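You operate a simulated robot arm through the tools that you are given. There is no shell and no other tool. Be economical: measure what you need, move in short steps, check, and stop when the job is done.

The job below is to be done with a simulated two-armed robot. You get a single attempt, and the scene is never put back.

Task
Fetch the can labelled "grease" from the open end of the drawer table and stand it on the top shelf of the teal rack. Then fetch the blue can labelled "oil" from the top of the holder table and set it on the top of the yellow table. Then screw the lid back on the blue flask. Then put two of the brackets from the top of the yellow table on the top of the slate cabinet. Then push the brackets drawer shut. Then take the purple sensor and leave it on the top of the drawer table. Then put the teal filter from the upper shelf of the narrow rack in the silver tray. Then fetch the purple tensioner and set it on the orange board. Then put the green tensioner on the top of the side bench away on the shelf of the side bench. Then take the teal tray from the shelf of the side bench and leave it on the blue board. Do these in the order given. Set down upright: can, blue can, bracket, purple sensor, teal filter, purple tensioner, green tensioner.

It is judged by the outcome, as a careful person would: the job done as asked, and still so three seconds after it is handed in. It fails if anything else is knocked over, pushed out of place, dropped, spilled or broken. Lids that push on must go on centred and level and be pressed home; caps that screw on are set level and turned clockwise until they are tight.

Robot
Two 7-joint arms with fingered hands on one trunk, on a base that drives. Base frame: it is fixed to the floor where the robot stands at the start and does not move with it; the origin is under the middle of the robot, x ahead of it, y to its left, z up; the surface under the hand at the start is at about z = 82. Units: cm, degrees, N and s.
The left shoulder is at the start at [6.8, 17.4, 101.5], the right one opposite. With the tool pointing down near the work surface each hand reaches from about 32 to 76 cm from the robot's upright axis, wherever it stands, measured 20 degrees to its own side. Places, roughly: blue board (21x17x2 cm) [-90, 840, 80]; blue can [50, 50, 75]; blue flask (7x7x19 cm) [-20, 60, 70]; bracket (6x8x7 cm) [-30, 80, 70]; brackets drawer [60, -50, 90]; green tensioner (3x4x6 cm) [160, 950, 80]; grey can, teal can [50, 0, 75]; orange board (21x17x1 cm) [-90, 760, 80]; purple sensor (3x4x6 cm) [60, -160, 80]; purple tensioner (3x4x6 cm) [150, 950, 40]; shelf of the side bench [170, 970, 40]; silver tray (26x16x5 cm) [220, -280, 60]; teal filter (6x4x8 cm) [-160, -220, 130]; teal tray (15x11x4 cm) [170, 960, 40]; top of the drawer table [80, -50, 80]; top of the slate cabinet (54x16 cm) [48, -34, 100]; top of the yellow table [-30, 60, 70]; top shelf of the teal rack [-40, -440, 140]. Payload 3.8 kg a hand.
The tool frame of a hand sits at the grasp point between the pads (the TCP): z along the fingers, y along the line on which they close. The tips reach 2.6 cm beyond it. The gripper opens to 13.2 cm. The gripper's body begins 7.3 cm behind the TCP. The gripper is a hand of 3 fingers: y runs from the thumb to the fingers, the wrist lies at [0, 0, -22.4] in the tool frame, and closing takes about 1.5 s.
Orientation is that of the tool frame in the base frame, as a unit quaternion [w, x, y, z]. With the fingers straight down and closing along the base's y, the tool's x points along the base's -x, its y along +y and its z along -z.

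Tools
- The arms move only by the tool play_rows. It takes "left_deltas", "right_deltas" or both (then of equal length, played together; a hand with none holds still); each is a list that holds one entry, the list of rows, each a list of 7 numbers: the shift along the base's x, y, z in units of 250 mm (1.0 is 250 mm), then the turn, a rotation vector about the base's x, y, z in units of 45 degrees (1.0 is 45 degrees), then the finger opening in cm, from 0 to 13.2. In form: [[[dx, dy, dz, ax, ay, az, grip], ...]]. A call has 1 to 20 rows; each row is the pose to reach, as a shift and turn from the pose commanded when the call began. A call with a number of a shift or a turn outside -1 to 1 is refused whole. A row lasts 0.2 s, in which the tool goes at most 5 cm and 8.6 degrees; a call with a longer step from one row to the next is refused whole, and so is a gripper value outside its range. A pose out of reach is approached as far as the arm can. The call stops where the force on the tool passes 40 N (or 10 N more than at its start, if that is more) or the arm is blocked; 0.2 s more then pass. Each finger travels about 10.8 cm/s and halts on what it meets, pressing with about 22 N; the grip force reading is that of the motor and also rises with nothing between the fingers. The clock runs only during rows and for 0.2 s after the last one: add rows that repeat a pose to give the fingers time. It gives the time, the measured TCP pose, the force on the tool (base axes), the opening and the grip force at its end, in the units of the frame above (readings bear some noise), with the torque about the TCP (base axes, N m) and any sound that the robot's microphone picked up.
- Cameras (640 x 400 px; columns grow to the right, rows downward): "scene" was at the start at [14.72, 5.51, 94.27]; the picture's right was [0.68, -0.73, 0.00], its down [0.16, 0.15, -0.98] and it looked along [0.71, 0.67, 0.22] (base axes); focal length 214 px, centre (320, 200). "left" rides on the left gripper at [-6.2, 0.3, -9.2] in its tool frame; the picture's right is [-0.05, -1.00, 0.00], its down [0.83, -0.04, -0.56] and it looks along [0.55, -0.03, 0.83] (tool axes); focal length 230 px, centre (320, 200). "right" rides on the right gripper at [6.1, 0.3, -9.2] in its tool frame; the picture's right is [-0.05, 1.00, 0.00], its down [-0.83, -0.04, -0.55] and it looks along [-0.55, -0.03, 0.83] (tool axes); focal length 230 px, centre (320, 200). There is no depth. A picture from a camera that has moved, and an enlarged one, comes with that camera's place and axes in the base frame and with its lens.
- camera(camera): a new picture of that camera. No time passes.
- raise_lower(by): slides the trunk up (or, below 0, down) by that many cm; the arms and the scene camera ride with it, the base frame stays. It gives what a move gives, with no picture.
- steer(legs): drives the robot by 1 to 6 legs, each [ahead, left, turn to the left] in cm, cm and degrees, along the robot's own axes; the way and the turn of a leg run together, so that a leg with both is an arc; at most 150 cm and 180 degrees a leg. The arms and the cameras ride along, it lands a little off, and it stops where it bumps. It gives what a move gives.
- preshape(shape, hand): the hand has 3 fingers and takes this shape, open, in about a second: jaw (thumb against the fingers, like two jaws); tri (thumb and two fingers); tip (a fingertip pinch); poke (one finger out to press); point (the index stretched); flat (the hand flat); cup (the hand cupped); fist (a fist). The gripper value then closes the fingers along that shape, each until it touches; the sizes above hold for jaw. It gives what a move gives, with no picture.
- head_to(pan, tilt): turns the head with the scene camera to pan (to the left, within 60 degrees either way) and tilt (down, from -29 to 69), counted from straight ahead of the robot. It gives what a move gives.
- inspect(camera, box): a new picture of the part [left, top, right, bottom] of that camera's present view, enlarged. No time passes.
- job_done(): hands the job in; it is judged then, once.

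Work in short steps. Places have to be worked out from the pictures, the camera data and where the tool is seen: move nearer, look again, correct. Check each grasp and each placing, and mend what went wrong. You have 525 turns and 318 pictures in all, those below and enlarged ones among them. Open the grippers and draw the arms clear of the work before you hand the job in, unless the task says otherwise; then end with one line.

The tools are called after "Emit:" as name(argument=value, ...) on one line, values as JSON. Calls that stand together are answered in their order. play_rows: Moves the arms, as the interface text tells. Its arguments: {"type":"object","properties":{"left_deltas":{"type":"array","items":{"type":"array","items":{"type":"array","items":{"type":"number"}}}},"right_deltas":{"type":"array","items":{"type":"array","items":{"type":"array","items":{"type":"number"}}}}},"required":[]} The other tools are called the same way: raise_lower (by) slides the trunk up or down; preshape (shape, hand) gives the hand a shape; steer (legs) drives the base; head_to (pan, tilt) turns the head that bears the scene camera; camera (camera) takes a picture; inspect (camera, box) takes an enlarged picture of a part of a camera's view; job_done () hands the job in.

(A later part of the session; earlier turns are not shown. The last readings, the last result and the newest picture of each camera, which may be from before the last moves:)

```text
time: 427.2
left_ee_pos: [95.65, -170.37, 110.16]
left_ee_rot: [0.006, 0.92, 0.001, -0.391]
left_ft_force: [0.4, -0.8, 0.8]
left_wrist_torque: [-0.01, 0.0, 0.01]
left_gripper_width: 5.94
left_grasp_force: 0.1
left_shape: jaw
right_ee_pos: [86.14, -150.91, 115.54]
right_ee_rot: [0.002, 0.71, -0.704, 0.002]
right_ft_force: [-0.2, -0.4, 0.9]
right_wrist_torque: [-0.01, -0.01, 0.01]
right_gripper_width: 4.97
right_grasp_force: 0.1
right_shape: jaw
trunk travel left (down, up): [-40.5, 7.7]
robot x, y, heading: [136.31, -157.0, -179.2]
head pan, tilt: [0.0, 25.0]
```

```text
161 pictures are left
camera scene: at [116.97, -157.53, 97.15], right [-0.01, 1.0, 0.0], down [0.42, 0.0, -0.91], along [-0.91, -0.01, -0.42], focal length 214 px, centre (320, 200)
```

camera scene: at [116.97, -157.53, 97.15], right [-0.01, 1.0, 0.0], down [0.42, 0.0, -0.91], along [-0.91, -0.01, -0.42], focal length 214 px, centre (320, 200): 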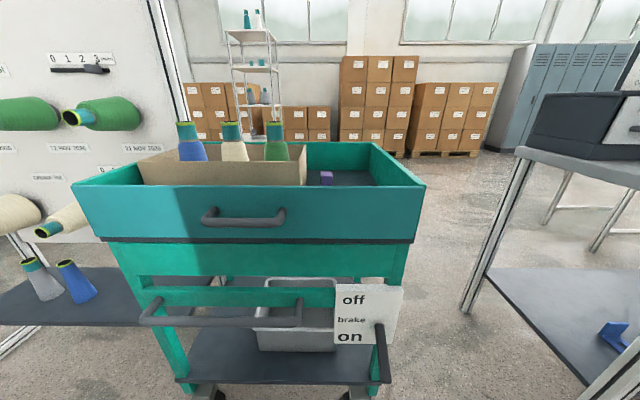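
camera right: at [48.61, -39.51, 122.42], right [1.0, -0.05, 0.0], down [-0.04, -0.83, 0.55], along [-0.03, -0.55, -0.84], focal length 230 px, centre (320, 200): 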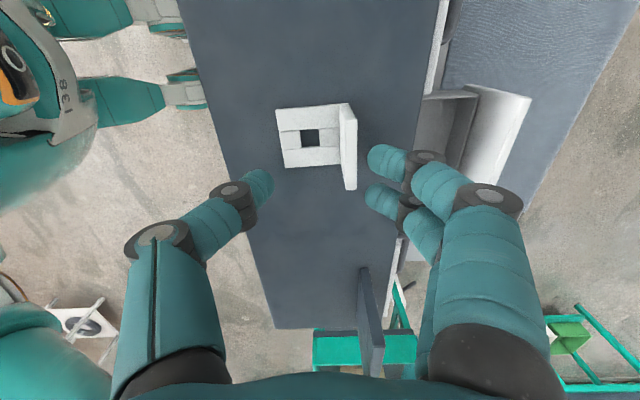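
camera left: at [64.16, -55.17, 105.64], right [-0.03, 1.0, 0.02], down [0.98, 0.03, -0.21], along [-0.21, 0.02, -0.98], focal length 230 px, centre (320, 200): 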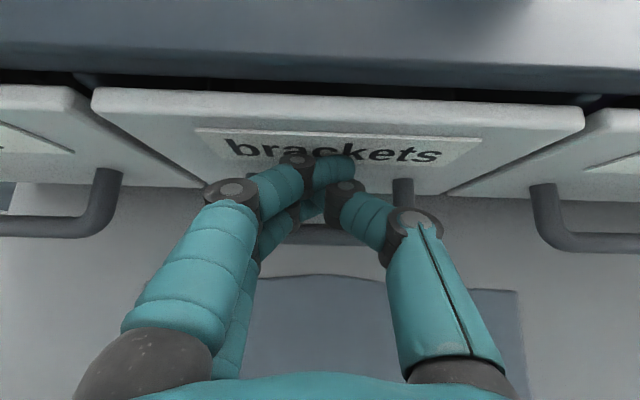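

Sensor ≈ (63.8, -156.2), z≈78; tray rim z≈85. I move in 14 cm and 6 cm right, then bring the right hand over the sensor (closing along x).

Emit:
steer(legs=[[14, -7, -0.7]])

Emit:
play_rows(right_deltas=[[[-0.05, -0.04, -0.05, 0, 0, 0, 8], [-0.1, -0.1, -0.1, 0, 0, 0, 8], [-0.15, -0.2, -0.15, 0, 0, 0, 8], [-0.2, -0.3, -0.2, 0, 0, 0, 8], [-0.25, -0.4, -0.3, 0, 0, 0, 8], [-0.3, -0.46, -0.4, 0, 0, 0, 8], [-0.3, -0.46, -0.4, 0, 0, 0, 8]]])

Emit:
camera(camera="right")

Emit:
camera(camera="scene")

```text
time: 428.6
left_ee_pos: [82.01, -162.93, 110.1]
left_ee_rot: [0.005, 0.92, -0.004, -0.392]
left_ft_force: [0.3, 0.7, -0.2]
left_wrist_torque: [0.0, -0.03, -0.02]
left_gripper_width: 5.98
left_grasp_force: 0.0
left_shape: jaw
right_ee_pos: [72.74, -143.13, 115.7]
right_ee_rot: [-0.001, -0.706, 0.708, -0.001]
right_ft_force: [-0.1, -0.4, 0.3]
right_wrist_torque: [0.0, -0.04, 0.0]
right_gripper_width: 5.0
right_grasp_force: 0.0
right_shape: jaw
trunk travel left (down, up): [-40.5, 7.7]
robot x, y, heading: [122.75, -150.01, 179.8]
head pan, tilt: [0.0, 25.0]
```

```text
time: 430.2
left_ee_pos: [81.97, -162.92, 110.11]
left_ee_rot: [0.005, 0.92, -0.005, -0.392]
left_ft_force: [0.4, -0.5, -0.4]
left_wrist_torque: [0.02, 0.05, -0.02]
left_gripper_width: 5.93
left_grasp_force: 0.0
left_shape: jaw
right_ee_pos: [65.04, -154.8, 105.45]
right_ee_rot: [-0.002, -0.706, 0.708, -0.002]
right_ft_force: [-0.6, -0.3, 0.7]
right_wrist_torque: [-0.02, 0.0, -0.01]
right_gripper_width: 7.92
right_grasp_force: 0.1
right_shape: jaw
trunk travel left (down, up): [-40.5, 7.7]
robot x, y, heading: [122.68, -150.17, 179.7]
head pan, tilt: [0.0, 25.0]
```

```text
160 pictures are left
camera right: at [64.73, -160.79, 114.75], right [-1.0, 0.05, 0.0], down [0.05, 0.83, 0.55], along [0.03, 0.55, -0.83], focal length 230 px, centre (320, 200)
```

right: 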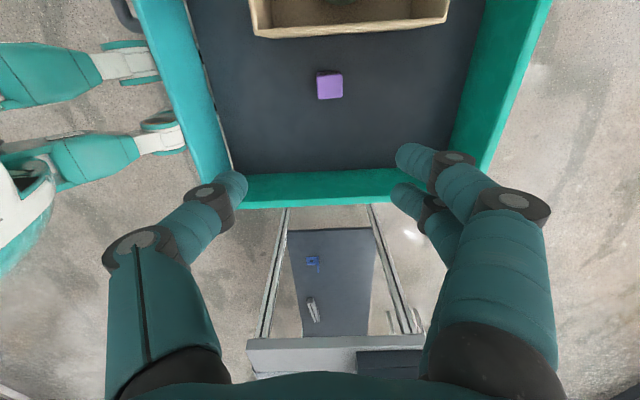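

```text
159 pictures are left
camera scene: at [103.52, -150.28, 97.16], right [0.0, 1.0, 0.0], down [0.42, 0.0, -0.91], along [-0.91, 0.0, -0.42], focal length 214 px, centre (320, 200)
```

scene: 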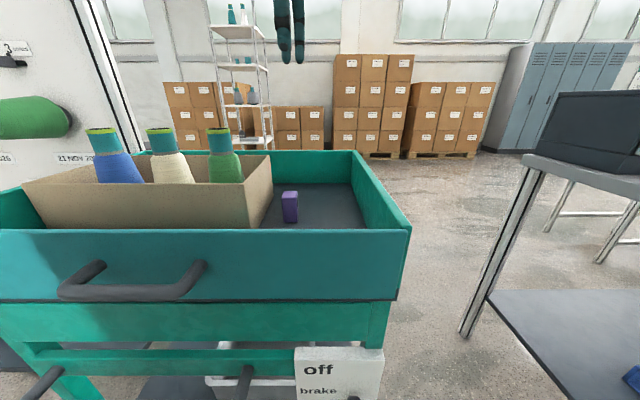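

Sensor at (63.4, -156.5). I lower the trunk 6 cm, then the right hand to z≈88 for a check.

Emit:
raise_lower(by=-6)

Emit:
play_rows(right_deltas=[[[-0.03, -0.03, -0.1, 0, 0, 0, 8], [-0.064, -0.068, -0.2, 0, 0, 0, 8], [-0.064, -0.068, -0.3, 0, 0, 0, 8], [-0.064, -0.068, -0.42, 0, 0, 0, 8], [-0.064, -0.068, -0.46, 0, 0, 0, 8], [-0.064, -0.068, -0.46, 0, 0, 0, 8]]])

Emit:
camera(camera="right")

```text
time: 431.2
left_ee_pos: [82.13, -162.84, 104.14]
left_ee_rot: [0.005, 0.92, -0.004, -0.393]
left_ft_force: [-0.4, 0.4, 0.7]
left_wrist_torque: [0.01, 0.0, 0.03]
left_gripper_width: 5.98
left_grasp_force: 0.0
left_shape: jaw
right_ee_pos: [65.26, -154.74, 99.72]
right_ee_rot: [-0.002, -0.706, 0.708, -0.002]
right_ft_force: [-0.1, 0.2, 0.7]
right_wrist_torque: [0.03, 0.03, -0.04]
right_gripper_width: 7.97
right_grasp_force: 0.1
right_shape: jaw
trunk travel left (down, up): [-34.5, 13.7]
robot x, y, heading: [122.92, -150.15, 179.8]
head pan, tilt: [0.0, 25.0]
```

```text
time: 432.6
left_ee_pos: [81.99, -162.97, 104.12]
left_ee_rot: [0.004, 0.92, -0.004, -0.392]
left_ft_force: [-0.3, -0.1, -0.4]
left_wrist_torque: [0.01, 0.01, 0.0]
left_gripper_width: 5.95
left_grasp_force: 0.2
left_shape: jaw
right_ee_pos: [63.63, -156.6, 88.05]
right_ee_rot: [-0.002, -0.706, 0.709, -0.002]
right_ft_force: [0.6, 0.1, 0.0]
right_wrist_torque: [0.0, 0.01, -0.02]
right_gripper_width: 7.93
right_grasp_force: 0.0
right_shape: jaw
trunk travel left (down, up): [-34.5, 13.7]
robot x, y, heading: [122.74, -150.2, 179.9]
head pan, tilt: [0.0, 25.0]
```

```text
158 pictures are left
camera right: at [63.39, -162.6, 97.36], right [-1.0, 0.05, 0.0], down [0.05, 0.83, 0.55], along [0.03, 0.55, -0.83], focal length 230 px, centre (320, 200)
```

right: 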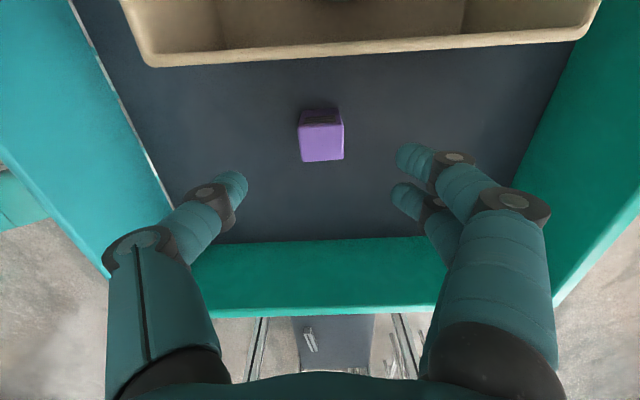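

Centred. Descend to z≈79.3 and close.

Emit:
play_rows(right_deltas=[[[0, -0.012, -0.1, 0, 0, 0, 8], [0, -0.012, -0.2, 0, 0, 0, 8], [0, -0.012, -0.3, 0, 0, 0, 8], [0, -0.012, -0.345, 0, 0, 0, 8], [0, -0.012, -0.345, 0, 0, 0, 5], [0, -0.012, -0.345, 0, 0, 0, 3], [0, -0.012, -0.345, 0, 0, 0, 1.5], [0, -0.012, -0.345, 0, 0, 0, 1.5], [0, -0.012, -0.345, 0, 0, 0, 1.5]]])

Emit:
camera(camera="right")

```text
time: 434.6
left_ee_pos: [81.93, -162.87, 104.05]
left_ee_rot: [0.004, 0.92, -0.006, -0.392]
left_ft_force: [-0.4, 0.3, -0.6]
left_wrist_torque: [0.02, 0.0, 0.0]
left_gripper_width: 5.93
left_grasp_force: 0.0
left_shape: jaw
right_ee_pos: [63.94, -156.95, 79.6]
right_ee_rot: [-0.002, -0.705, 0.709, -0.002]
right_ft_force: [0.3, -0.2, -1.3]
right_wrist_torque: [0.03, 0.02, -0.01]
right_gripper_width: 3.06
right_grasp_force: 21.9
right_shape: jaw
trunk travel left (down, up): [-34.5, 13.7]
robot x, y, heading: [122.51, -150.13, 179.9]
head pan, tilt: [0.0, 25.0]
```

```text
157 pictures are left
camera right: at [63.52, -162.94, 88.79], right [-1.0, 0.06, 0.0], down [0.05, 0.83, 0.55], along [0.03, 0.55, -0.83], focal length 230 px, centre (320, 200)
```

right: 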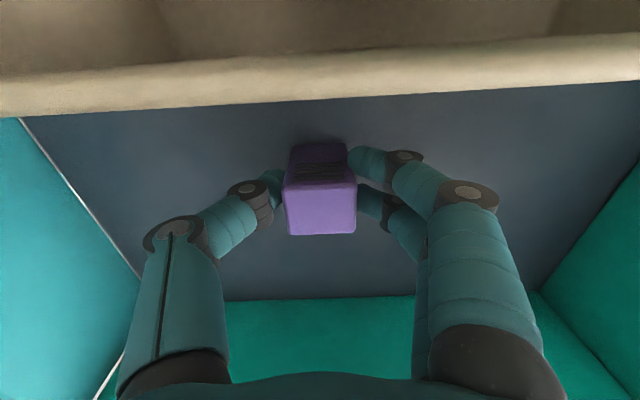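

Gripped (3.06 cm); bottom ≈4.7 below TCP. Lift clear, raise trunk, back off and go to the table's bare area near (78,-22).

Emit:
play_rows(right_deltas=[[[0, 0, 0.1, 0, 0, 0, 1.5], [0, 0, 0.25, 0, 0, 0, 1.5], [0, 0, 0.4, 0, 0, 0, 1.5], [0, 0.02, 0.55, 0, 0, 0, 1.5], [0, 0.05, 0.7, 0, 0, 0, 1.5], [0, 0.1, 0.85, 0, 0, 0, 1.5], [0.05, 0.15, 0.92, 0, 0, 0, 1.5], [0.1, 0.2, 0.92, 0, 0, 0, 1.5]]])

Emit:
steer(legs=[[-18, 0, 0], [0, -118, 0]])

Emit:
camera(camera="scene")

```text
time: 436.4
left_ee_pos: [81.9, -162.84, 104.07]
left_ee_rot: [0.004, 0.92, -0.005, -0.392]
left_ft_force: [0.5, 0.4, -0.5]
left_wrist_torque: [0.0, 0.02, 0.0]
left_gripper_width: 5.97
left_grasp_force: 0.0
left_shape: jaw
right_ee_pos: [66.02, -151.86, 102.74]
right_ee_rot: [-0.002, -0.706, 0.708, -0.001]
right_ft_force: [-0.3, -1.0, -0.6]
right_wrist_torque: [-0.04, -0.03, 0.0]
right_gripper_width: 3.0
right_grasp_force: 22.5
right_shape: jaw
trunk travel left (down, up): [-34.5, 13.7]
robot x, y, heading: [122.77, -150.57, 179.9]
head pan, tilt: [0.0, 25.0]
```

```text
time: 447.9
left_ee_pos: [100.58, -46.42, 104.17]
left_ee_rot: [0.002, 0.92, -0.01, -0.392]
left_ft_force: [-0.3, 0.2, 0.7]
left_wrist_torque: [-0.02, 0.01, 0.02]
left_gripper_width: 5.95
left_grasp_force: 0.1
left_shape: jaw
right_ee_pos: [84.57, -35.1, 102.84]
right_ee_rot: [-0.003, -0.702, 0.712, -0.001]
right_ft_force: [0.7, -0.2, -1.2]
right_wrist_torque: [0.01, 0.01, 0.01]
right_gripper_width: 3.02
right_grasp_force: 21.9
right_shape: jaw
trunk travel left (down, up): [-34.5, 13.7]
robot x, y, heading: [141.21, -34.23, 179.4]
head pan, tilt: [0.0, 25.0]
```

```text
156 pictures are left
camera scene: at [123.06, -34.02, 90.33], right [0.01, 1.0, 0.0], down [0.42, -0.01, -0.91], along [-0.91, 0.01, -0.42], focal length 214 px, centre (320, 200)
```

scene: 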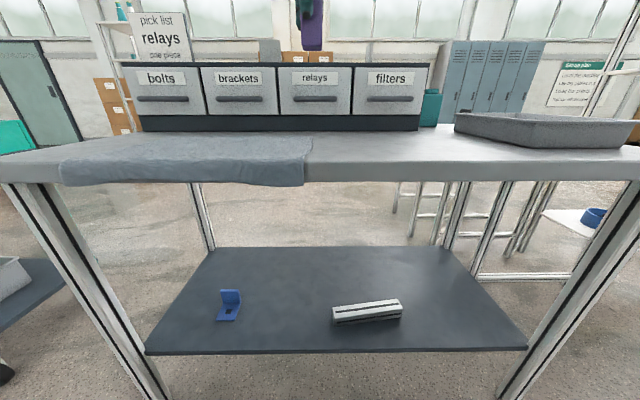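

Bare spot between cloth (y<-35) and bin (y>-2): target (80,-20). Shift base, then lower.

Emit:
steer(legs=[[10, -14.5, 0.6]])

Emit:
play_rows(right_deltas=[[[0.08, 0, -0.1, 0, 0, 0, 1.5], [0.16, 0, -0.22, 0, 0, 0, 1.5], [0.24, 0, -0.36, 0, 0, 0, 1.5], [0.24, 0, -0.48, 0, 0, 0, 1.5], [0.24, 0, -0.56, 0, 0, 0, 1.5], [0.24, 0, -0.6, 0, 0, 0, 1.5], [0.24, 0, -0.6, 0, 0, 0, 1.5]]])

Emit:
camera(camera="scene")

```text
time: 449.8
left_ee_pos: [90.78, -32.39, 104.1]
left_ee_rot: [0.004, 0.92, -0.005, -0.392]
left_ft_force: [-1.1, 0.0, 0.4]
left_wrist_torque: [0.01, -0.01, -0.03]
left_gripper_width: 5.94
left_grasp_force: 0.1
left_shape: jaw
right_ee_pos: [75.01, -21.42, 102.59]
right_ee_rot: [-0.002, -0.706, 0.708, -0.001]
right_ft_force: [-0.6, 0.5, -0.4]
right_wrist_torque: [0.01, -0.02, -0.01]
right_gripper_width: 3.02
right_grasp_force: 22.3
right_shape: jaw
trunk travel left (down, up): [-34.5, 13.7]
robot x, y, heading: [131.82, -19.76, 179.9]
head pan, tilt: [0.0, 25.0]
```

```text
time: 451.4
left_ee_pos: [90.78, -32.46, 104.2]
left_ee_rot: [0.003, 0.92, -0.006, -0.392]
left_ft_force: [1.0, 0.1, -0.2]
left_wrist_torque: [0.01, -0.01, -0.03]
left_gripper_width: 5.95
left_grasp_force: 0.1
left_shape: jaw
right_ee_pos: [80.85, -21.55, 87.59]
right_ee_rot: [-0.002, -0.706, 0.708, -0.001]
right_ft_force: [-0.7, -0.5, -0.3]
right_wrist_torque: [0.0, 0.01, 0.01]
right_gripper_width: 3.02
right_grasp_force: 21.5
right_shape: jaw
trunk travel left (down, up): [-34.5, 13.7]
robot x, y, heading: [131.8, -19.28, 180.1]
head pan, tilt: [0.0, 25.0]
```

```text
155 pictures are left
camera scene: at [113.23, -19.88, 90.33], right [0.0, 1.0, 0.0], down [0.42, 0.0, -0.91], along [-0.91, 0.0, -0.42], focal length 214 px, centre (320, 200)
```

scene: 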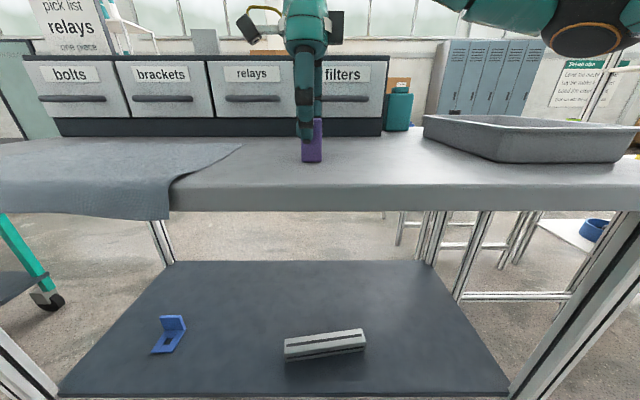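

Just above the table. Lower in small steps to contact.

Emit:
play_rows(right_deltas=[[[0, 0, -0.012, 0, 0, 0, 1.5], [0, 0, -0.024, 0, 0, 0, 1.5], [0, 0, -0.036, 0, 0, 0, 1.5], [0, 0, -0.048, 0, 0, 0, 1.5]]])

```text
time: 452.6
left_ee_pos: [90.9, -32.51, 104.17]
left_ee_rot: [0.004, 0.92, -0.006, -0.392]
left_ft_force: [-0.4, 0.2, -0.4]
left_wrist_torque: [0.02, -0.03, 0.0]
left_gripper_width: 5.94
left_grasp_force: 0.1
left_shape: jaw
right_ee_pos: [80.88, -21.46, 87.22]
right_ee_rot: [-0.008, -0.707, 0.707, -0.002]
right_ft_force: [4.9, 1.3, 18.8]
right_wrist_torque: [0.04, -0.15, 0.03]
right_gripper_width: 3.27
right_grasp_force: 22.3
right_shape: jaw
trunk travel left (down, up): [-34.5, 13.7]
robot x, y, heading: [131.49, -19.76, 179.8]
head pan, tilt: [0.0, 25.0]
stopped in row 4 (right hand): the force on the tool passed its limit at 40 N (the readings are from after the stop); the commanded pose is now the measured one
```

Contact. Open and lift away.

Emit:
play_rows(right_deltas=[[[0, 0, 0.008, 0, 0, 0, 1.5], [0, 0, 0.008, 0, 0, 0, 4], [0, 0, 0.008, 0, 0, 0, 6], [0, 0, 0.008, 0, 0, 0, 7], [0, 0, 0.1, 0, 0, 0, 7], [0, 0, 0.25, 0, 0, 0, 7], [0, 0, 0.4, 0, 0, 0, 7], [0, 0, 0.55, 0, 0, 0, 7]]])

Emit:
camera(camera="scene")

```text
time: 454.4
left_ee_pos: [90.89, -32.6, 104.04]
left_ee_rot: [0.003, 0.92, -0.006, -0.393]
left_ft_force: [-0.1, 0.2, 0.1]
left_wrist_torque: [0.03, 0.01, 0.01]
left_gripper_width: 5.96
left_grasp_force: 0.1
left_shape: jaw
right_ee_pos: [80.82, -21.65, 100.52]
right_ee_rot: [-0.007, -0.706, 0.708, -0.001]
right_ft_force: [-0.4, 0.6, 0.4]
right_wrist_torque: [0.01, -0.01, 0.01]
right_gripper_width: 6.94
right_grasp_force: 0.0
right_shape: jaw
trunk travel left (down, up): [-34.5, 13.7]
robot x, y, heading: [131.6, -19.88, 179.9]
head pan, tilt: [0.0, 25.0]
```

```text
154 pictures are left
camera scene: at [113.27, -19.9, 90.34], right [0.0, 1.0, 0.0], down [0.42, 0.0, -0.91], along [-0.91, 0.0, -0.42], focal length 214 px, centre (320, 200)
```

scene: 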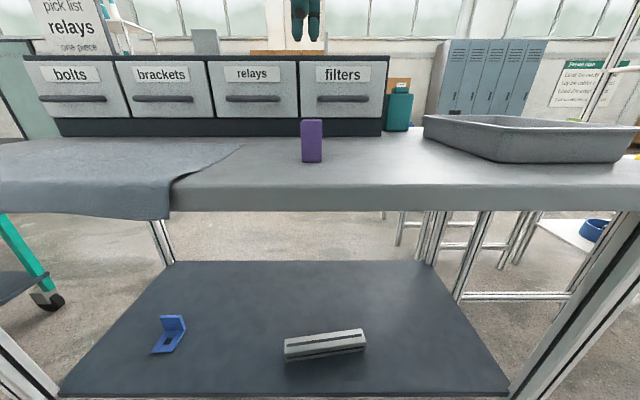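

Task 6 done. Next the teal filter on the narrow rack at (-160,-220). I raise the trunk and drive back through the gap heading west.

Emit:
raise_lower(by=13)

Emit:
steer(legs=[[-4, 0, 0], [0, 96.5, 0], [120, 0, 0]])

```text
time: 456.0
left_ee_pos: [90.76, -32.49, 117.01]
left_ee_rot: [0.005, 0.92, -0.005, -0.392]
left_ft_force: [-0.7, -0.4, -0.4]
left_wrist_torque: [0.02, 0.02, 0.06]
left_gripper_width: 5.94
left_grasp_force: 0.0
left_shape: jaw
right_ee_pos: [80.86, -21.64, 113.55]
right_ee_rot: [-0.005, -0.707, 0.707, -0.001]
right_ft_force: [-0.3, -0.1, -0.2]
right_wrist_torque: [0.02, 0.0, 0.0]
right_gripper_width: 6.96
right_grasp_force: 0.1
right_shape: jaw
trunk travel left (down, up): [-47.5, 0.7]
robot x, y, heading: [131.72, -20.2, 179.8]
head pan, tilt: [0.0, 25.0]
```

```text
time: 471.1
left_ee_pos: [-24.5, -129.92, 117.08]
left_ee_rot: [0.002, 0.92, -0.01, -0.392]
left_ft_force: [0.0, -0.5, -0.6]
left_wrist_torque: [0.0, 0.01, 0.0]
left_gripper_width: 5.97
left_grasp_force: 0.1
left_shape: jaw
right_ee_pos: [-34.56, -118.91, 113.66]
right_ee_rot: [-0.006, -0.703, 0.711, -0.002]
right_ft_force: [0.2, -0.2, 0.4]
right_wrist_torque: [0.01, 0.0, 0.01]
right_gripper_width: 6.95
right_grasp_force: 0.1
right_shape: jaw
trunk travel left (down, up): [-47.5, 0.7]
robot x, y, heading: [15.92, -117.62, 179.5]
head pan, tilt: [0.0, 25.0]
```

Emit:
steer(legs=[[105, 0, 0.5], [0, 103, 0]])

Emit:
head_to(pan=0, tilt=-5)

Emit:
camera(camera="scene")

```text
time: 485.5
left_ee_pos: [-131.23, -232.33, 117.03]
left_ee_rot: [0.004, 0.92, -0.005, -0.393]
left_ft_force: [0.1, 0.3, -0.1]
left_wrist_torque: [-0.01, -0.04, 0.0]
left_gripper_width: 5.95
left_grasp_force: 0.0
left_shape: jaw
right_ee_pos: [-141.42, -221.36, 113.64]
right_ee_rot: [0.007, 0.707, -0.707, 0.002]
right_ft_force: [-0.6, 0.5, -0.1]
right_wrist_torque: [-0.01, -0.01, -0.03]
right_gripper_width: 6.94
right_grasp_force: 0.0
right_shape: jaw
trunk travel left (down, up): [-47.5, 0.7]
robot x, y, heading: [-90.44, -219.55, -179.9]
head pan, tilt: [0.0, 25.0]
```

```text
time: 486.5
left_ee_pos: [-131.18, -232.32, 117.07]
left_ee_rot: [0.004, 0.92, -0.004, -0.391]
left_ft_force: [-0.6, 0.0, 0.7]
left_wrist_torque: [0.01, -0.03, -0.02]
left_gripper_width: 5.94
left_grasp_force: 0.1
left_shape: jaw
right_ee_pos: [-141.28, -221.37, 113.66]
right_ee_rot: [0.006, 0.708, -0.706, 0.001]
right_ft_force: [-0.7, -0.7, 0.0]
right_wrist_torque: [-0.04, -0.03, 0.0]
right_gripper_width: 6.93
right_grasp_force: 0.0
right_shape: jaw
trunk travel left (down, up): [-47.5, 0.7]
robot x, y, heading: [-90.65, -219.62, -179.6]
head pan, tilt: [0.0, -5.0]
```

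```text
153 pictures are left
camera scene: at [-110.15, -219.62, 111.53], right [0.0, 1.0, 0.0], down [-0.09, 0.0, -1.0], along [-1.0, 0.0, 0.09], focal length 214 px, centre (320, 200)
```

scene: 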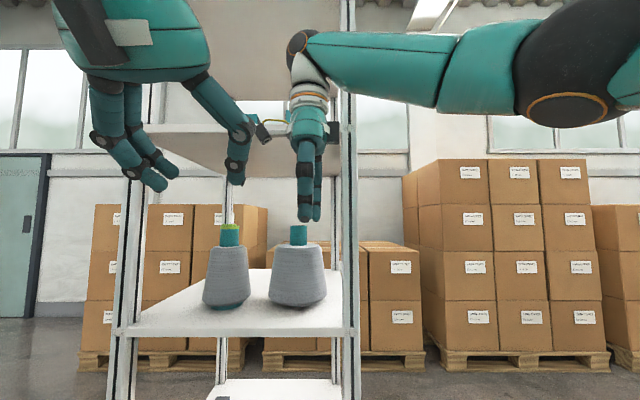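

I'm close to the rack; back off 35 cm and look at the upper shelf.

Emit:
steer(legs=[[-35, 0, 0]])

Emit:
head_to(pan=0, tilt=-15)

Emit:
camera(camera="scene")

Emit:
camera(camera="left")

```text
time: 488.7
left_ee_pos: [-96.38, -232.37, 117.08]
left_ee_rot: [0.005, 0.92, -0.002, -0.391]
left_ft_force: [-0.3, -0.9, 0.6]
left_wrist_torque: [0.03, 0.02, 0.0]
left_gripper_width: 5.94
left_grasp_force: 0.0
left_shape: jaw
right_ee_pos: [-106.41, -221.53, 113.69]
right_ee_rot: [0.006, 0.709, -0.705, 0.001]
right_ft_force: [0.3, 0.1, 0.2]
right_wrist_torque: [0.02, 0.02, -0.02]
right_gripper_width: 6.95
right_grasp_force: 0.1
right_shape: jaw
trunk travel left (down, up): [-47.5, 0.7]
robot x, y, heading: [-55.56, -219.59, -179.7]
head pan, tilt: [0.0, -5.0]
```

```text
time: 489.5
left_ee_pos: [-96.19, -232.31, 117.22]
left_ee_rot: [0.005, 0.92, -0.002, -0.392]
left_ft_force: [-0.7, 0.0, -0.2]
left_wrist_torque: [-0.01, -0.02, -0.01]
left_gripper_width: 5.95
left_grasp_force: 0.0
left_shape: jaw
right_ee_pos: [-106.32, -221.53, 113.69]
right_ee_rot: [0.006, 0.71, -0.705, 0.001]
right_ft_force: [0.1, -0.5, 0.0]
right_wrist_torque: [0.0, -0.01, -0.02]
right_gripper_width: 6.94
right_grasp_force: 0.0
right_shape: jaw
trunk travel left (down, up): [-47.5, 0.7]
robot x, y, heading: [-55.6, -219.39, -179.5]
head pan, tilt: [0.0, -15.0]
```

```text
152 pictures are left
camera scene: at [-74.56, -219.59, 113.0], right [-0.01, 1.0, 0.0], down [-0.26, 0.0, -0.97], along [-0.97, -0.01, 0.26], focal length 214 px, centre (320, 200)
```

scene: 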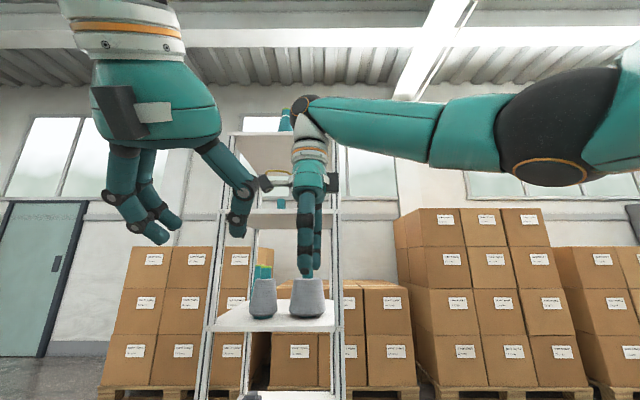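

```text
151 pictures are left
camera left: at [-93.85, -232.63, 127.96], right [-0.04, 1.0, 0.03], down [0.98, 0.04, -0.22], along [-0.22, 0.02, -0.98], focal length 230 px, centre (320, 200)
```

left: 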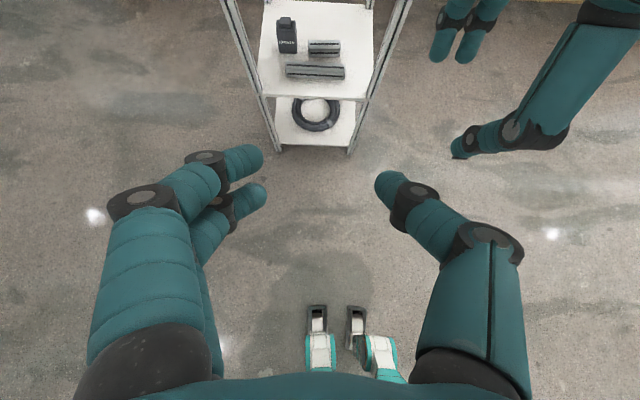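

Arms block the view. I spread the hands aside and look again.

Emit:
play_rows(left_deltas=[[[0, -0.1, -0.05, 0, 0, 0, 8], [0, -0.25, -0.12, 0, 0, 0, 8], [0, -0.4, -0.2, 0, 0, 0, 8], [0, -0.5, -0.25, 0, 0, 0, 8]]], right_deltas=[[[0, 0.1, -0.1, 0, 0, 0, 8], [0.05, 0.22, -0.22, 0, 0, 0, 8], [0.1, 0.35, -0.34, 0, 0, 0, 8], [0.15, 0.48, -0.45, 0, 0, 0, 8]]])

Emit:
inspect(camera="scene", box=[200, 90, 360, 340])

```text
time: 490.5
left_ee_pos: [-96.35, -244.9, 111.06]
left_ee_rot: [0.006, 0.92, -0.002, -0.392]
left_ft_force: [-0.2, 0.7, -0.3]
left_wrist_torque: [-0.01, -0.02, 0.01]
left_gripper_width: 7.91
left_grasp_force: 0.1
left_shape: jaw
right_ee_pos: [-102.92, -209.51, 102.5]
right_ee_rot: [0.007, 0.709, -0.705, 0.0]
right_ft_force: [-0.5, 0.4, -0.5]
right_wrist_torque: [0.0, 0.01, -0.01]
right_gripper_width: 7.96
right_grasp_force: 0.0
right_shape: jaw
trunk travel left (down, up): [-47.5, 0.7]
robot x, y, heading: [-55.6, -219.14, -179.3]
head pan, tilt: [0.0, -15.0]
```

```text
1.60 times, centred on (280, 215) of scene
camera zoom: at [-74.54, -219.56, 113.0], right [-0.01, 1.0, 0.0], down [-0.26, 0.0, -0.97], along [-0.97, -0.01, 0.26], focal length 343 px, centre (384, 176)
```

zoom: 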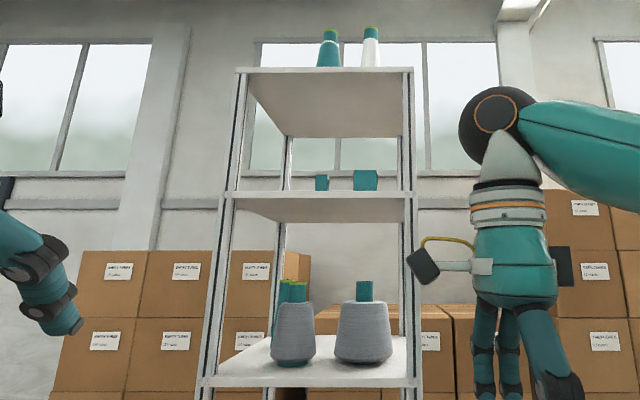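

I zoom in on the two teal objects on the upper shelf.

Emit:
inspect(camera="scene", box=[270, 185, 340, 225])

```text
9.14 times, centred on (305, 205) of scene
camera zoom: at [-74.54, -219.56, 113.0], right [-0.01, 1.0, 0.0], down [-0.26, 0.0, -0.97], along [-0.97, -0.01, 0.26], focal length 1961 px, centre (457, 154)
```

zoom: 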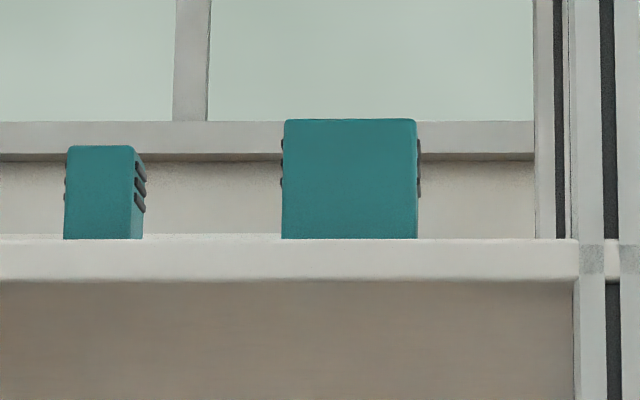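

The bigger one on the right (6 cm wide, ≈(-161,-225.3), z 130–138) is the filter; the smaller is another sensor. I raise the left hand and line it up.

Emit:
play_rows(left_deltas=[[[0, 0, 0.15, 0, 0, 0, 10], [0, 0, 0.3, 0, 0, 0, 10], [0, 0, 0.45, 0, 0, 0, 10], [0, 0, 0.6, 0, 0, 0, 10], [0, 0, 0.75, 0, 0, 0, 10], [0, 0, 0.9, 0, 0, 0, 10], [0, 0, 1.0, 0, 0, 0, 10], [0, 0, 1.0, 0, 0, 0, 10]]])

Emit:
steer(legs=[[0, -19.5, -0.6], [40, 0, 0]])

Emit:
camera(camera="left")

Emit:
camera(camera="scene")

```text
time: 492.3
left_ee_pos: [-96.23, -244.68, 135.89]
left_ee_rot: [0.006, 0.92, -0.002, -0.391]
left_ft_force: [-0.4, 0.3, -0.5]
left_wrist_torque: [-0.02, -0.01, -0.02]
left_gripper_width: 9.97
left_grasp_force: 0.1
left_shape: jaw
right_ee_pos: [-102.87, -209.65, 102.57]
right_ee_rot: [0.006, 0.71, -0.705, 0.002]
right_ft_force: [1.0, -0.5, -0.3]
right_wrist_torque: [-0.01, 0.02, 0.02]
right_gripper_width: 7.95
right_grasp_force: 0.0
right_shape: jaw
trunk travel left (down, up): [-47.5, 0.7]
robot x, y, heading: [-55.4, -219.27, -179.6]
head pan, tilt: [0.0, -15.0]
```

```text
time: 496.7
left_ee_pos: [-135.92, -226.02, 135.84]
left_ee_rot: [0.006, 0.92, 0.002, -0.392]
left_ft_force: [-0.3, 0.3, -0.3]
left_wrist_torque: [-0.01, 0.0, 0.03]
left_gripper_width: 9.98
left_grasp_force: 0.1
left_shape: jaw
right_ee_pos: [-142.98, -190.95, 102.59]
right_ee_rot: [0.006, 0.712, -0.702, 0.001]
right_ft_force: [-0.6, 0.9, 0.0]
right_wrist_torque: [0.0, -0.01, 0.01]
right_gripper_width: 7.96
right_grasp_force: 0.1
right_shape: jaw
trunk travel left (down, up): [-47.5, 0.7]
robot x, y, heading: [-95.43, -200.39, -179.1]
head pan, tilt: [0.0, -15.0]
```

```text
148 pictures are left
camera left: at [-133.5, -226.19, 146.75], right [-0.05, 1.0, 0.03], down [0.98, 0.05, -0.22], along [-0.22, 0.02, -0.98], focal length 230 px, centre (320, 200)
```

left: 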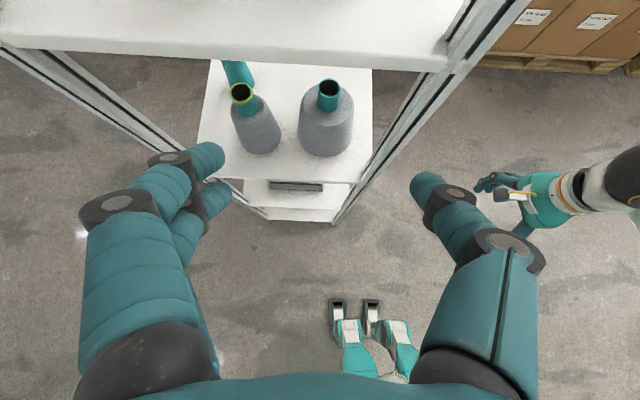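

```text
147 pictures are left
camera scene: at [-114.56, -200.71, 113.01], right [-0.01, 1.0, 0.0], down [-0.26, 0.0, -0.97], along [-0.97, -0.01, 0.26], focal length 214 px, centre (320, 200)
```

scene: 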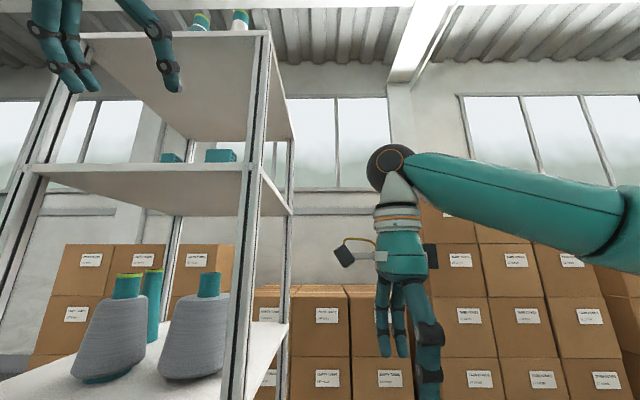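

Shelf front edge is x≈-151; the filter ≈ (-160.5,-225). I drive 9 cm nearer and look with the left camera.

Emit:
steer(legs=[[9, 0, -0.5]])

Emit:
camera(camera="left")

```text
time: 497.8
left_ee_pos: [-145.03, -225.73, 136.01]
left_ee_rot: [0.005, 0.92, -0.001, -0.392]
left_ft_force: [0.6, 0.2, -0.1]
left_wrist_torque: [0.01, -0.01, -0.02]
left_gripper_width: 10.0
left_grasp_force: 0.0
left_shape: jaw
right_ee_pos: [-151.97, -190.92, 102.66]
right_ee_rot: [0.007, 0.71, -0.704, 0.0]
right_ft_force: [0.4, -0.3, 0.5]
right_wrist_torque: [0.01, -0.06, 0.0]
right_gripper_width: 7.93
right_grasp_force: 0.1
right_shape: jaw
trunk travel left (down, up): [-47.5, 0.7]
robot x, y, heading: [-104.52, -200.48, -179.7]
head pan, tilt: [0.0, -15.0]
```

```text
146 pictures are left
camera left: at [-142.72, -226.07, 146.78], right [-0.04, 1.0, 0.03], down [0.98, 0.04, -0.22], along [-0.22, 0.02, -0.98], focal length 230 px, centre (320, 200)
```

left: 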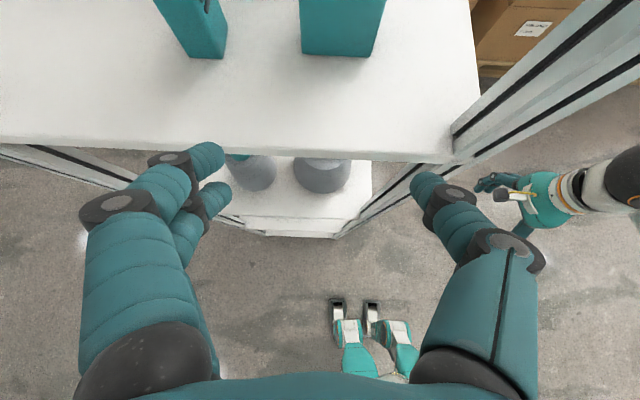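

Filter front face x≈-159.4, y≈-224.6. Align y, lower slightly, then advance: base 8 cm and arm 8 cm.

Emit:
play_rows(left_deltas=[[[0, 0.022, -0.03, 0, 0, 0, 10], [0, 0.044, -0.06, 0, 0, 0, 10], [0, 0.044, -0.06, 0, 0, 0, 10]]])

Emit:
steer(legs=[[8, 0, 0]])

Emit:
camera(camera="left")

```text
time: 498.6
left_ee_pos: [-145.11, -224.68, 134.4]
left_ee_rot: [0.006, 0.92, 0.0, -0.393]
left_ft_force: [0.7, 0.3, 0.2]
left_wrist_torque: [-0.05, 0.01, -0.01]
left_gripper_width: 9.97
left_grasp_force: 0.0
left_shape: jaw
right_ee_pos: [-152.05, -190.89, 102.57]
right_ee_rot: [0.005, 0.71, -0.704, 0.001]
right_ft_force: [0.1, 0.0, 0.4]
right_wrist_torque: [0.01, 0.02, -0.02]
right_gripper_width: 7.92
right_grasp_force: 0.1
right_shape: jaw
trunk travel left (down, up): [-47.5, 0.7]
robot x, y, heading: [-104.45, -200.43, -179.5]
head pan, tilt: [0.0, -15.0]
```

```text
time: 499.7
left_ee_pos: [-153.34, -224.7, 134.44]
left_ee_rot: [0.007, 0.92, -0.001, -0.393]
left_ft_force: [-0.2, 1.1, 0.2]
left_wrist_torque: [0.0, 0.03, 0.0]
left_gripper_width: 9.95
left_grasp_force: 0.0
left_shape: jaw
right_ee_pos: [-159.96, -190.91, 102.69]
right_ee_rot: [0.007, 0.71, -0.704, 0.001]
right_ft_force: [0.5, 0.3, -0.7]
right_wrist_torque: [-0.01, -0.02, 0.01]
right_gripper_width: 7.93
right_grasp_force: 0.0
right_shape: jaw
trunk travel left (down, up): [-47.5, 0.7]
robot x, y, heading: [-112.92, -200.53, -179.6]
head pan, tilt: [0.0, -15.0]
```

```text
145 pictures are left
camera left: at [-150.83, -224.95, 145.29], right [-0.04, 1.0, 0.03], down [0.98, 0.04, -0.22], along [-0.22, 0.02, -0.98], focal length 230 px, centre (320, 200)
```

left: 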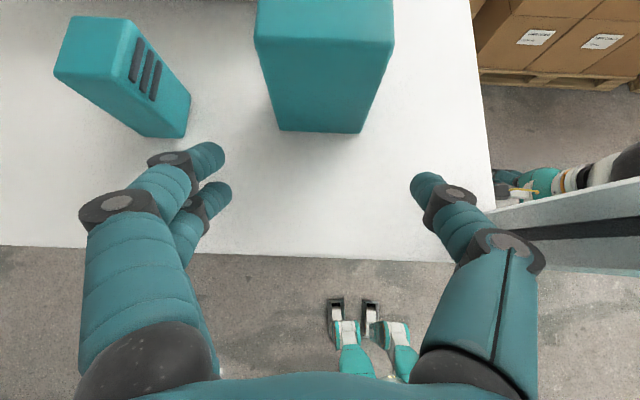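

Well aligned. The left fingers would pass close to the small sensor, so I narrow the opening to 8 cm and advance with the arm.

Emit:
play_rows(left_deltas=[[[0, 0, 0, 0, 0, 0, 8], [0, 0, 0, 0, 0, 0, 8], [-0.08, 0, -0.01, 0, 0, 0, 8], [-0.16, 0, -0.02, 0, 0, 0, 8], [-0.24, 0, -0.03, 0, 0, 0, 8], [-0.31, 0, -0.03, 0, 0, 0, 8], [-0.31, 0, -0.03, 0, 0, 0, 8]]])

Emit:
camera(camera="left")

```text
time: 501.3
left_ee_pos: [-160.98, -224.97, 133.68]
left_ee_rot: [0.006, 0.92, -0.002, -0.393]
left_ft_force: [-0.6, 0.0, 0.8]
left_wrist_torque: [0.01, 0.0, -0.02]
left_gripper_width: 8.03
left_grasp_force: 0.1
left_shape: jaw
right_ee_pos: [-159.92, -190.9, 102.71]
right_ee_rot: [0.007, 0.711, -0.703, 0.0]
right_ft_force: [-0.3, -0.2, 0.3]
right_wrist_torque: [-0.01, -0.02, -0.01]
right_gripper_width: 7.94
right_grasp_force: 0.0
right_shape: jaw
trunk travel left (down, up): [-47.5, 0.7]
robot x, y, heading: [-112.73, -200.08, -179.7]
head pan, tilt: [0.0, -15.0]
```

```text
144 pictures are left
camera left: at [-158.46, -225.13, 144.55], right [-0.04, 1.0, 0.03], down [0.98, 0.04, -0.22], along [-0.22, 0.02, -0.98], focal length 230 px, centre (320, 200)
```

left: 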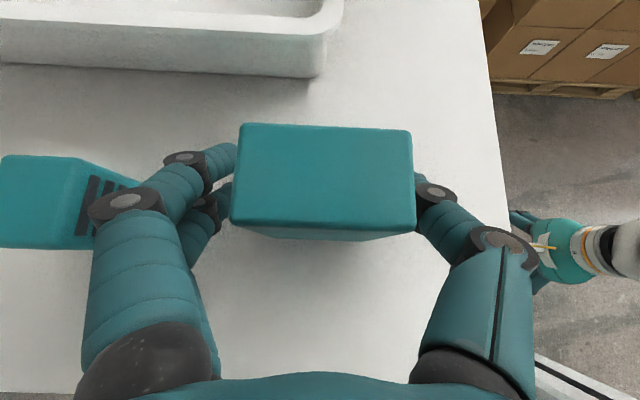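

Filter is between the fingers. Close, then lift.

Emit:
play_rows(left_deltas=[[[0, 0, 0, 0, 0, 0, 6.5], [0, 0, 0, 0, 0, 0, 5], [0, 0, 0, 0, 0, 0, 4], [0, 0, 0, 0, 0, 0, 4], [0, 0, 0, 0, 0, 0, 4], [0, 0, 0.04, 0, 0, 0, 4], [0, 0, 0.1, 0, 0, 0, 4], [0, 0, 0.18, 0, 0, 0, 4]]])

Emit:
camera(camera="left")

```text
time: 503.1
left_ee_pos: [-160.92, -224.71, 138.09]
left_ee_rot: [0.007, 0.92, -0.001, -0.392]
left_ft_force: [-0.3, 0.8, -0.7]
left_wrist_torque: [-0.02, 0.02, 0.0]
left_gripper_width: 5.17
left_grasp_force: 21.7
left_shape: jaw
right_ee_pos: [-160.01, -190.88, 102.76]
right_ee_rot: [0.006, 0.71, -0.704, 0.002]
right_ft_force: [-0.7, -0.1, 0.2]
right_wrist_torque: [0.03, 0.01, 0.0]
right_gripper_width: 7.92
right_grasp_force: 0.1
right_shape: jaw
trunk travel left (down, up): [-47.5, 0.7]
robot x, y, heading: [-112.43, -200.82, -179.5]
head pan, tilt: [0.0, -15.0]
```

```text
143 pictures are left
camera left: at [-158.48, -224.97, 148.91], right [-0.04, 1.0, 0.03], down [0.98, 0.04, -0.22], along [-0.22, 0.02, -0.98], focal length 230 px, centre (320, 200)
```

left: 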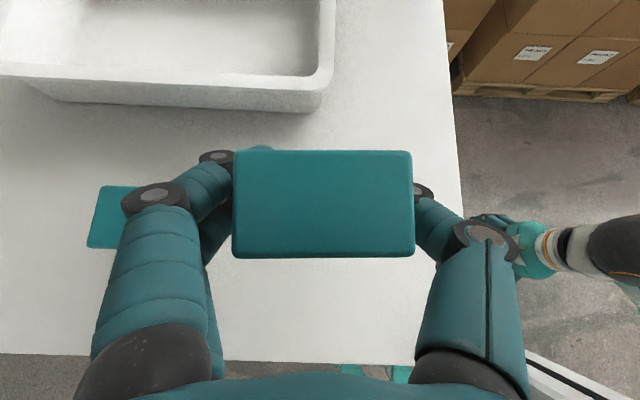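

Lifted. I check from the head camera whether the filter hangs upright.

Emit:
head_to(pan=25, tilt=-20)

Emit:
camera(camera="scene")

```text
time: 503.9
left_ee_pos: [-160.91, -224.66, 137.98]
left_ee_rot: [0.006, 0.92, -0.001, -0.393]
left_ft_force: [0.0, 0.0, -2.0]
left_wrist_torque: [0.01, 0.05, -0.02]
left_gripper_width: 5.15
left_grasp_force: 22.2
left_shape: jaw
right_ee_pos: [-160.02, -190.85, 102.73]
right_ee_rot: [0.007, 0.71, -0.704, 0.002]
right_ft_force: [1.1, -0.6, 0.7]
right_wrist_torque: [-0.01, 0.03, 0.0]
right_gripper_width: 7.97
right_grasp_force: 0.1
right_shape: jaw
trunk travel left (down, up): [-47.5, 0.7]
robot x, y, heading: [-112.79, -200.42, -179.8]
head pan, tilt: [25.0, -20.0]
```

```text
142 pictures are left
camera scene: at [-130.54, -203.95, 113.68], right [-0.43, 0.9, 0.0], down [-0.31, -0.15, -0.94], along [-0.85, -0.4, 0.34], focal length 214 px, centre (320, 200)
```

scene: 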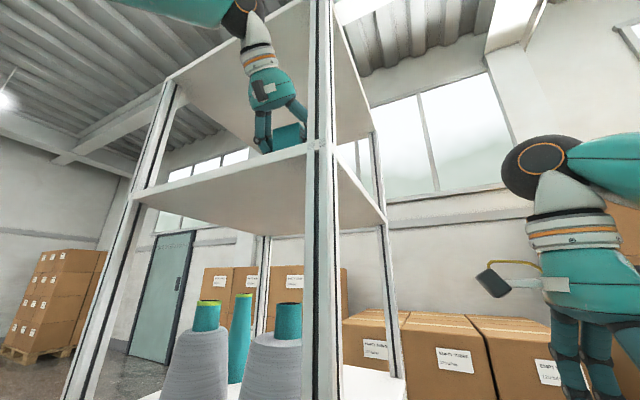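

I back the robot out straight and then inspect the filter.

Emit:
steer(legs=[[-45, 0, 0]])

Emit:
play_rows(left_deltas=[[[0, 0, -0.15, 0, 0, 0, 4], [0, 0, -0.3, 0, 0, 0, 4], [0, 0.05, -0.45, 0, 0, 0, 4], [0, 0.1, -0.6, 0, 0, 0, 4], [0, 0.15, -0.75, 0, 0, 0, 4], [0, 0.15, -0.9, 0, 0, 0, 4], [0, 0.15, -0.9, 0, 0, 0, 4]]])

Emit:
head_to(pan=25, tilt=5)

Emit:
camera(camera="scene")

```text
time: 506.6
left_ee_pos: [-117.43, -224.16, 138.1]
left_ee_rot: [0.004, 0.92, -0.004, -0.392]
left_ft_force: [-0.3, -0.3, -0.6]
left_wrist_torque: [0.04, -0.01, 0.03]
left_gripper_width: 5.18
left_grasp_force: 21.2
left_shape: jaw
right_ee_pos: [-116.46, -190.35, 102.58]
right_ee_rot: [0.006, 0.708, -0.707, 0.002]
right_ft_force: [0.2, 0.1, 0.3]
right_wrist_torque: [0.03, 0.0, 0.01]
right_gripper_width: 7.95
right_grasp_force: 0.1
right_shape: jaw
trunk travel left (down, up): [-47.5, 0.7]
robot x, y, heading: [-68.72, -200.37, -179.7]
head pan, tilt: [25.0, -20.0]
```

```text
time: 508.2
left_ee_pos: [-117.23, -220.44, 115.61]
left_ee_rot: [0.004, 0.92, -0.004, -0.393]
left_ft_force: [-0.2, -0.4, -1.1]
left_wrist_torque: [0.0, 0.0, -0.01]
left_gripper_width: 5.1
left_grasp_force: 22.1
left_shape: jaw
right_ee_pos: [-116.23, -190.49, 102.56]
right_ee_rot: [0.006, 0.708, -0.707, 0.0]
right_ft_force: [-0.3, 0.2, -0.6]
right_wrist_torque: [0.02, -0.02, -0.01]
right_gripper_width: 7.94
right_grasp_force: 0.0
right_shape: jaw
trunk travel left (down, up): [-47.5, 0.7]
robot x, y, heading: [-69.14, -200.04, -179.5]
head pan, tilt: [25.0, -20.0]
```

```text
time: 509.1
left_ee_pos: [-117.3, -220.46, 115.66]
left_ee_rot: [0.005, 0.92, -0.004, -0.392]
left_ft_force: [-1.0, 1.4, -1.0]
left_wrist_torque: [0.01, -0.03, 0.01]
left_gripper_width: 5.17
left_grasp_force: 22.1
left_shape: jaw
right_ee_pos: [-116.38, -190.4, 102.66]
right_ee_rot: [0.006, 0.708, -0.706, 0.001]
right_ft_force: [-0.1, 0.2, 0.5]
right_wrist_torque: [-0.02, -0.05, -0.02]
right_gripper_width: 7.93
right_grasp_force: 0.0
right_shape: jaw
trunk travel left (down, up): [-47.5, 0.7]
robot x, y, heading: [-69.08, -200.16, -179.8]
head pan, tilt: [25.0, 5.0]
```

```text
141 pictures are left
camera scene: at [-88.38, -204.31, 109.97], right [-0.42, 0.91, 0.0], down [0.08, 0.04, -1.0], along [-0.9, -0.42, -0.09], focal length 214 px, centre (320, 200)
```

scene: 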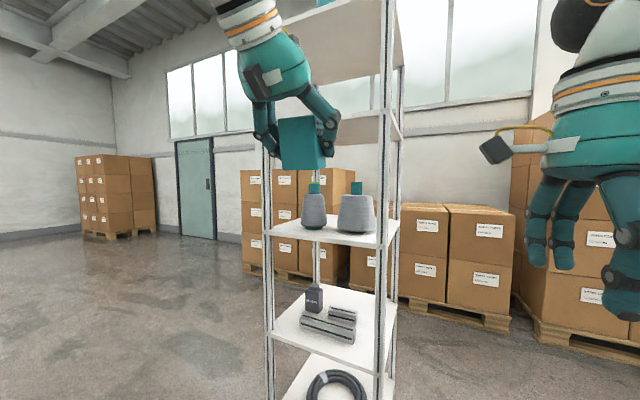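

Emit:
inspect(camera="scene", box=[240, 80, 360, 190])

```text
3.64 times, centred on (300, 135) of scene
camera zoom: at [-88.38, -204.31, 109.97], right [-0.42, 0.91, 0.0], down [0.08, 0.04, -1.0], along [-0.9, -0.42, -0.09], focal length 780 px, centre (393, 436)
```

zoom: 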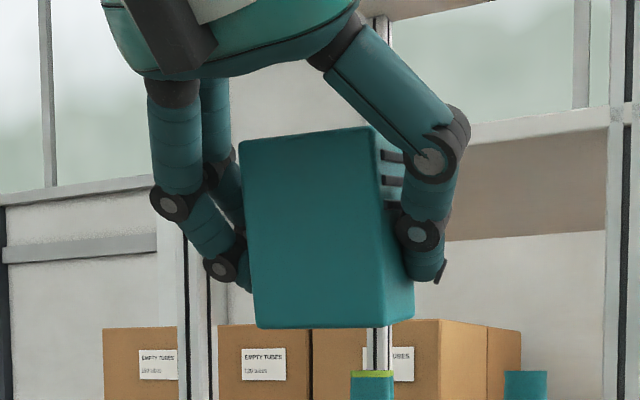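

The filter leans about 10° with its top toward me. I compensate by pitching the hand down 10°.

Emit:
play_rows(left_deltas=[[[0, 0, 0, 0, -0.12, 0, 4], [0, 0, 0, 0, -0.235, 0, 4], [0, 0, 0, 0, -0.235, 0, 4]]])

Emit:
inspect(camera="scene", box=[240, 80, 360, 190])

```text
time: 509.9
left_ee_pos: [-117.21, -220.54, 115.74]
left_ee_rot: [0.005, 0.952, -0.004, -0.306]
left_ft_force: [0.7, 0.1, -0.5]
left_wrist_torque: [0.0, 0.01, 0.0]
left_gripper_width: 5.07
left_grasp_force: 21.8
left_shape: jaw
right_ee_pos: [-116.37, -190.38, 102.52]
right_ee_rot: [0.006, 0.708, -0.706, 0.001]
right_ft_force: [0.0, 0.1, 0.3]
right_wrist_torque: [0.03, 0.01, 0.04]
right_gripper_width: 7.93
right_grasp_force: 0.1
right_shape: jaw
trunk travel left (down, up): [-47.5, 0.7]
robot x, y, heading: [-68.84, -200.41, -179.7]
head pan, tilt: [25.0, 5.0]
```

```text
3.64 times, centred on (300, 135) of scene
camera zoom: at [-88.36, -204.31, 109.97], right [-0.42, 0.91, 0.0], down [0.08, 0.04, -1.0], along [-0.9, -0.42, -0.09], focal length 780 px, centre (393, 436)
```

zoom: 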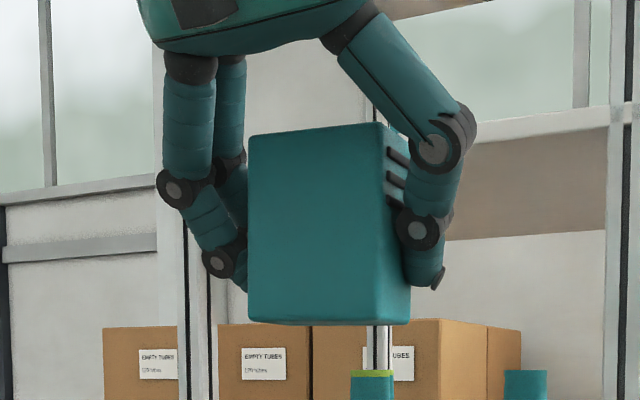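

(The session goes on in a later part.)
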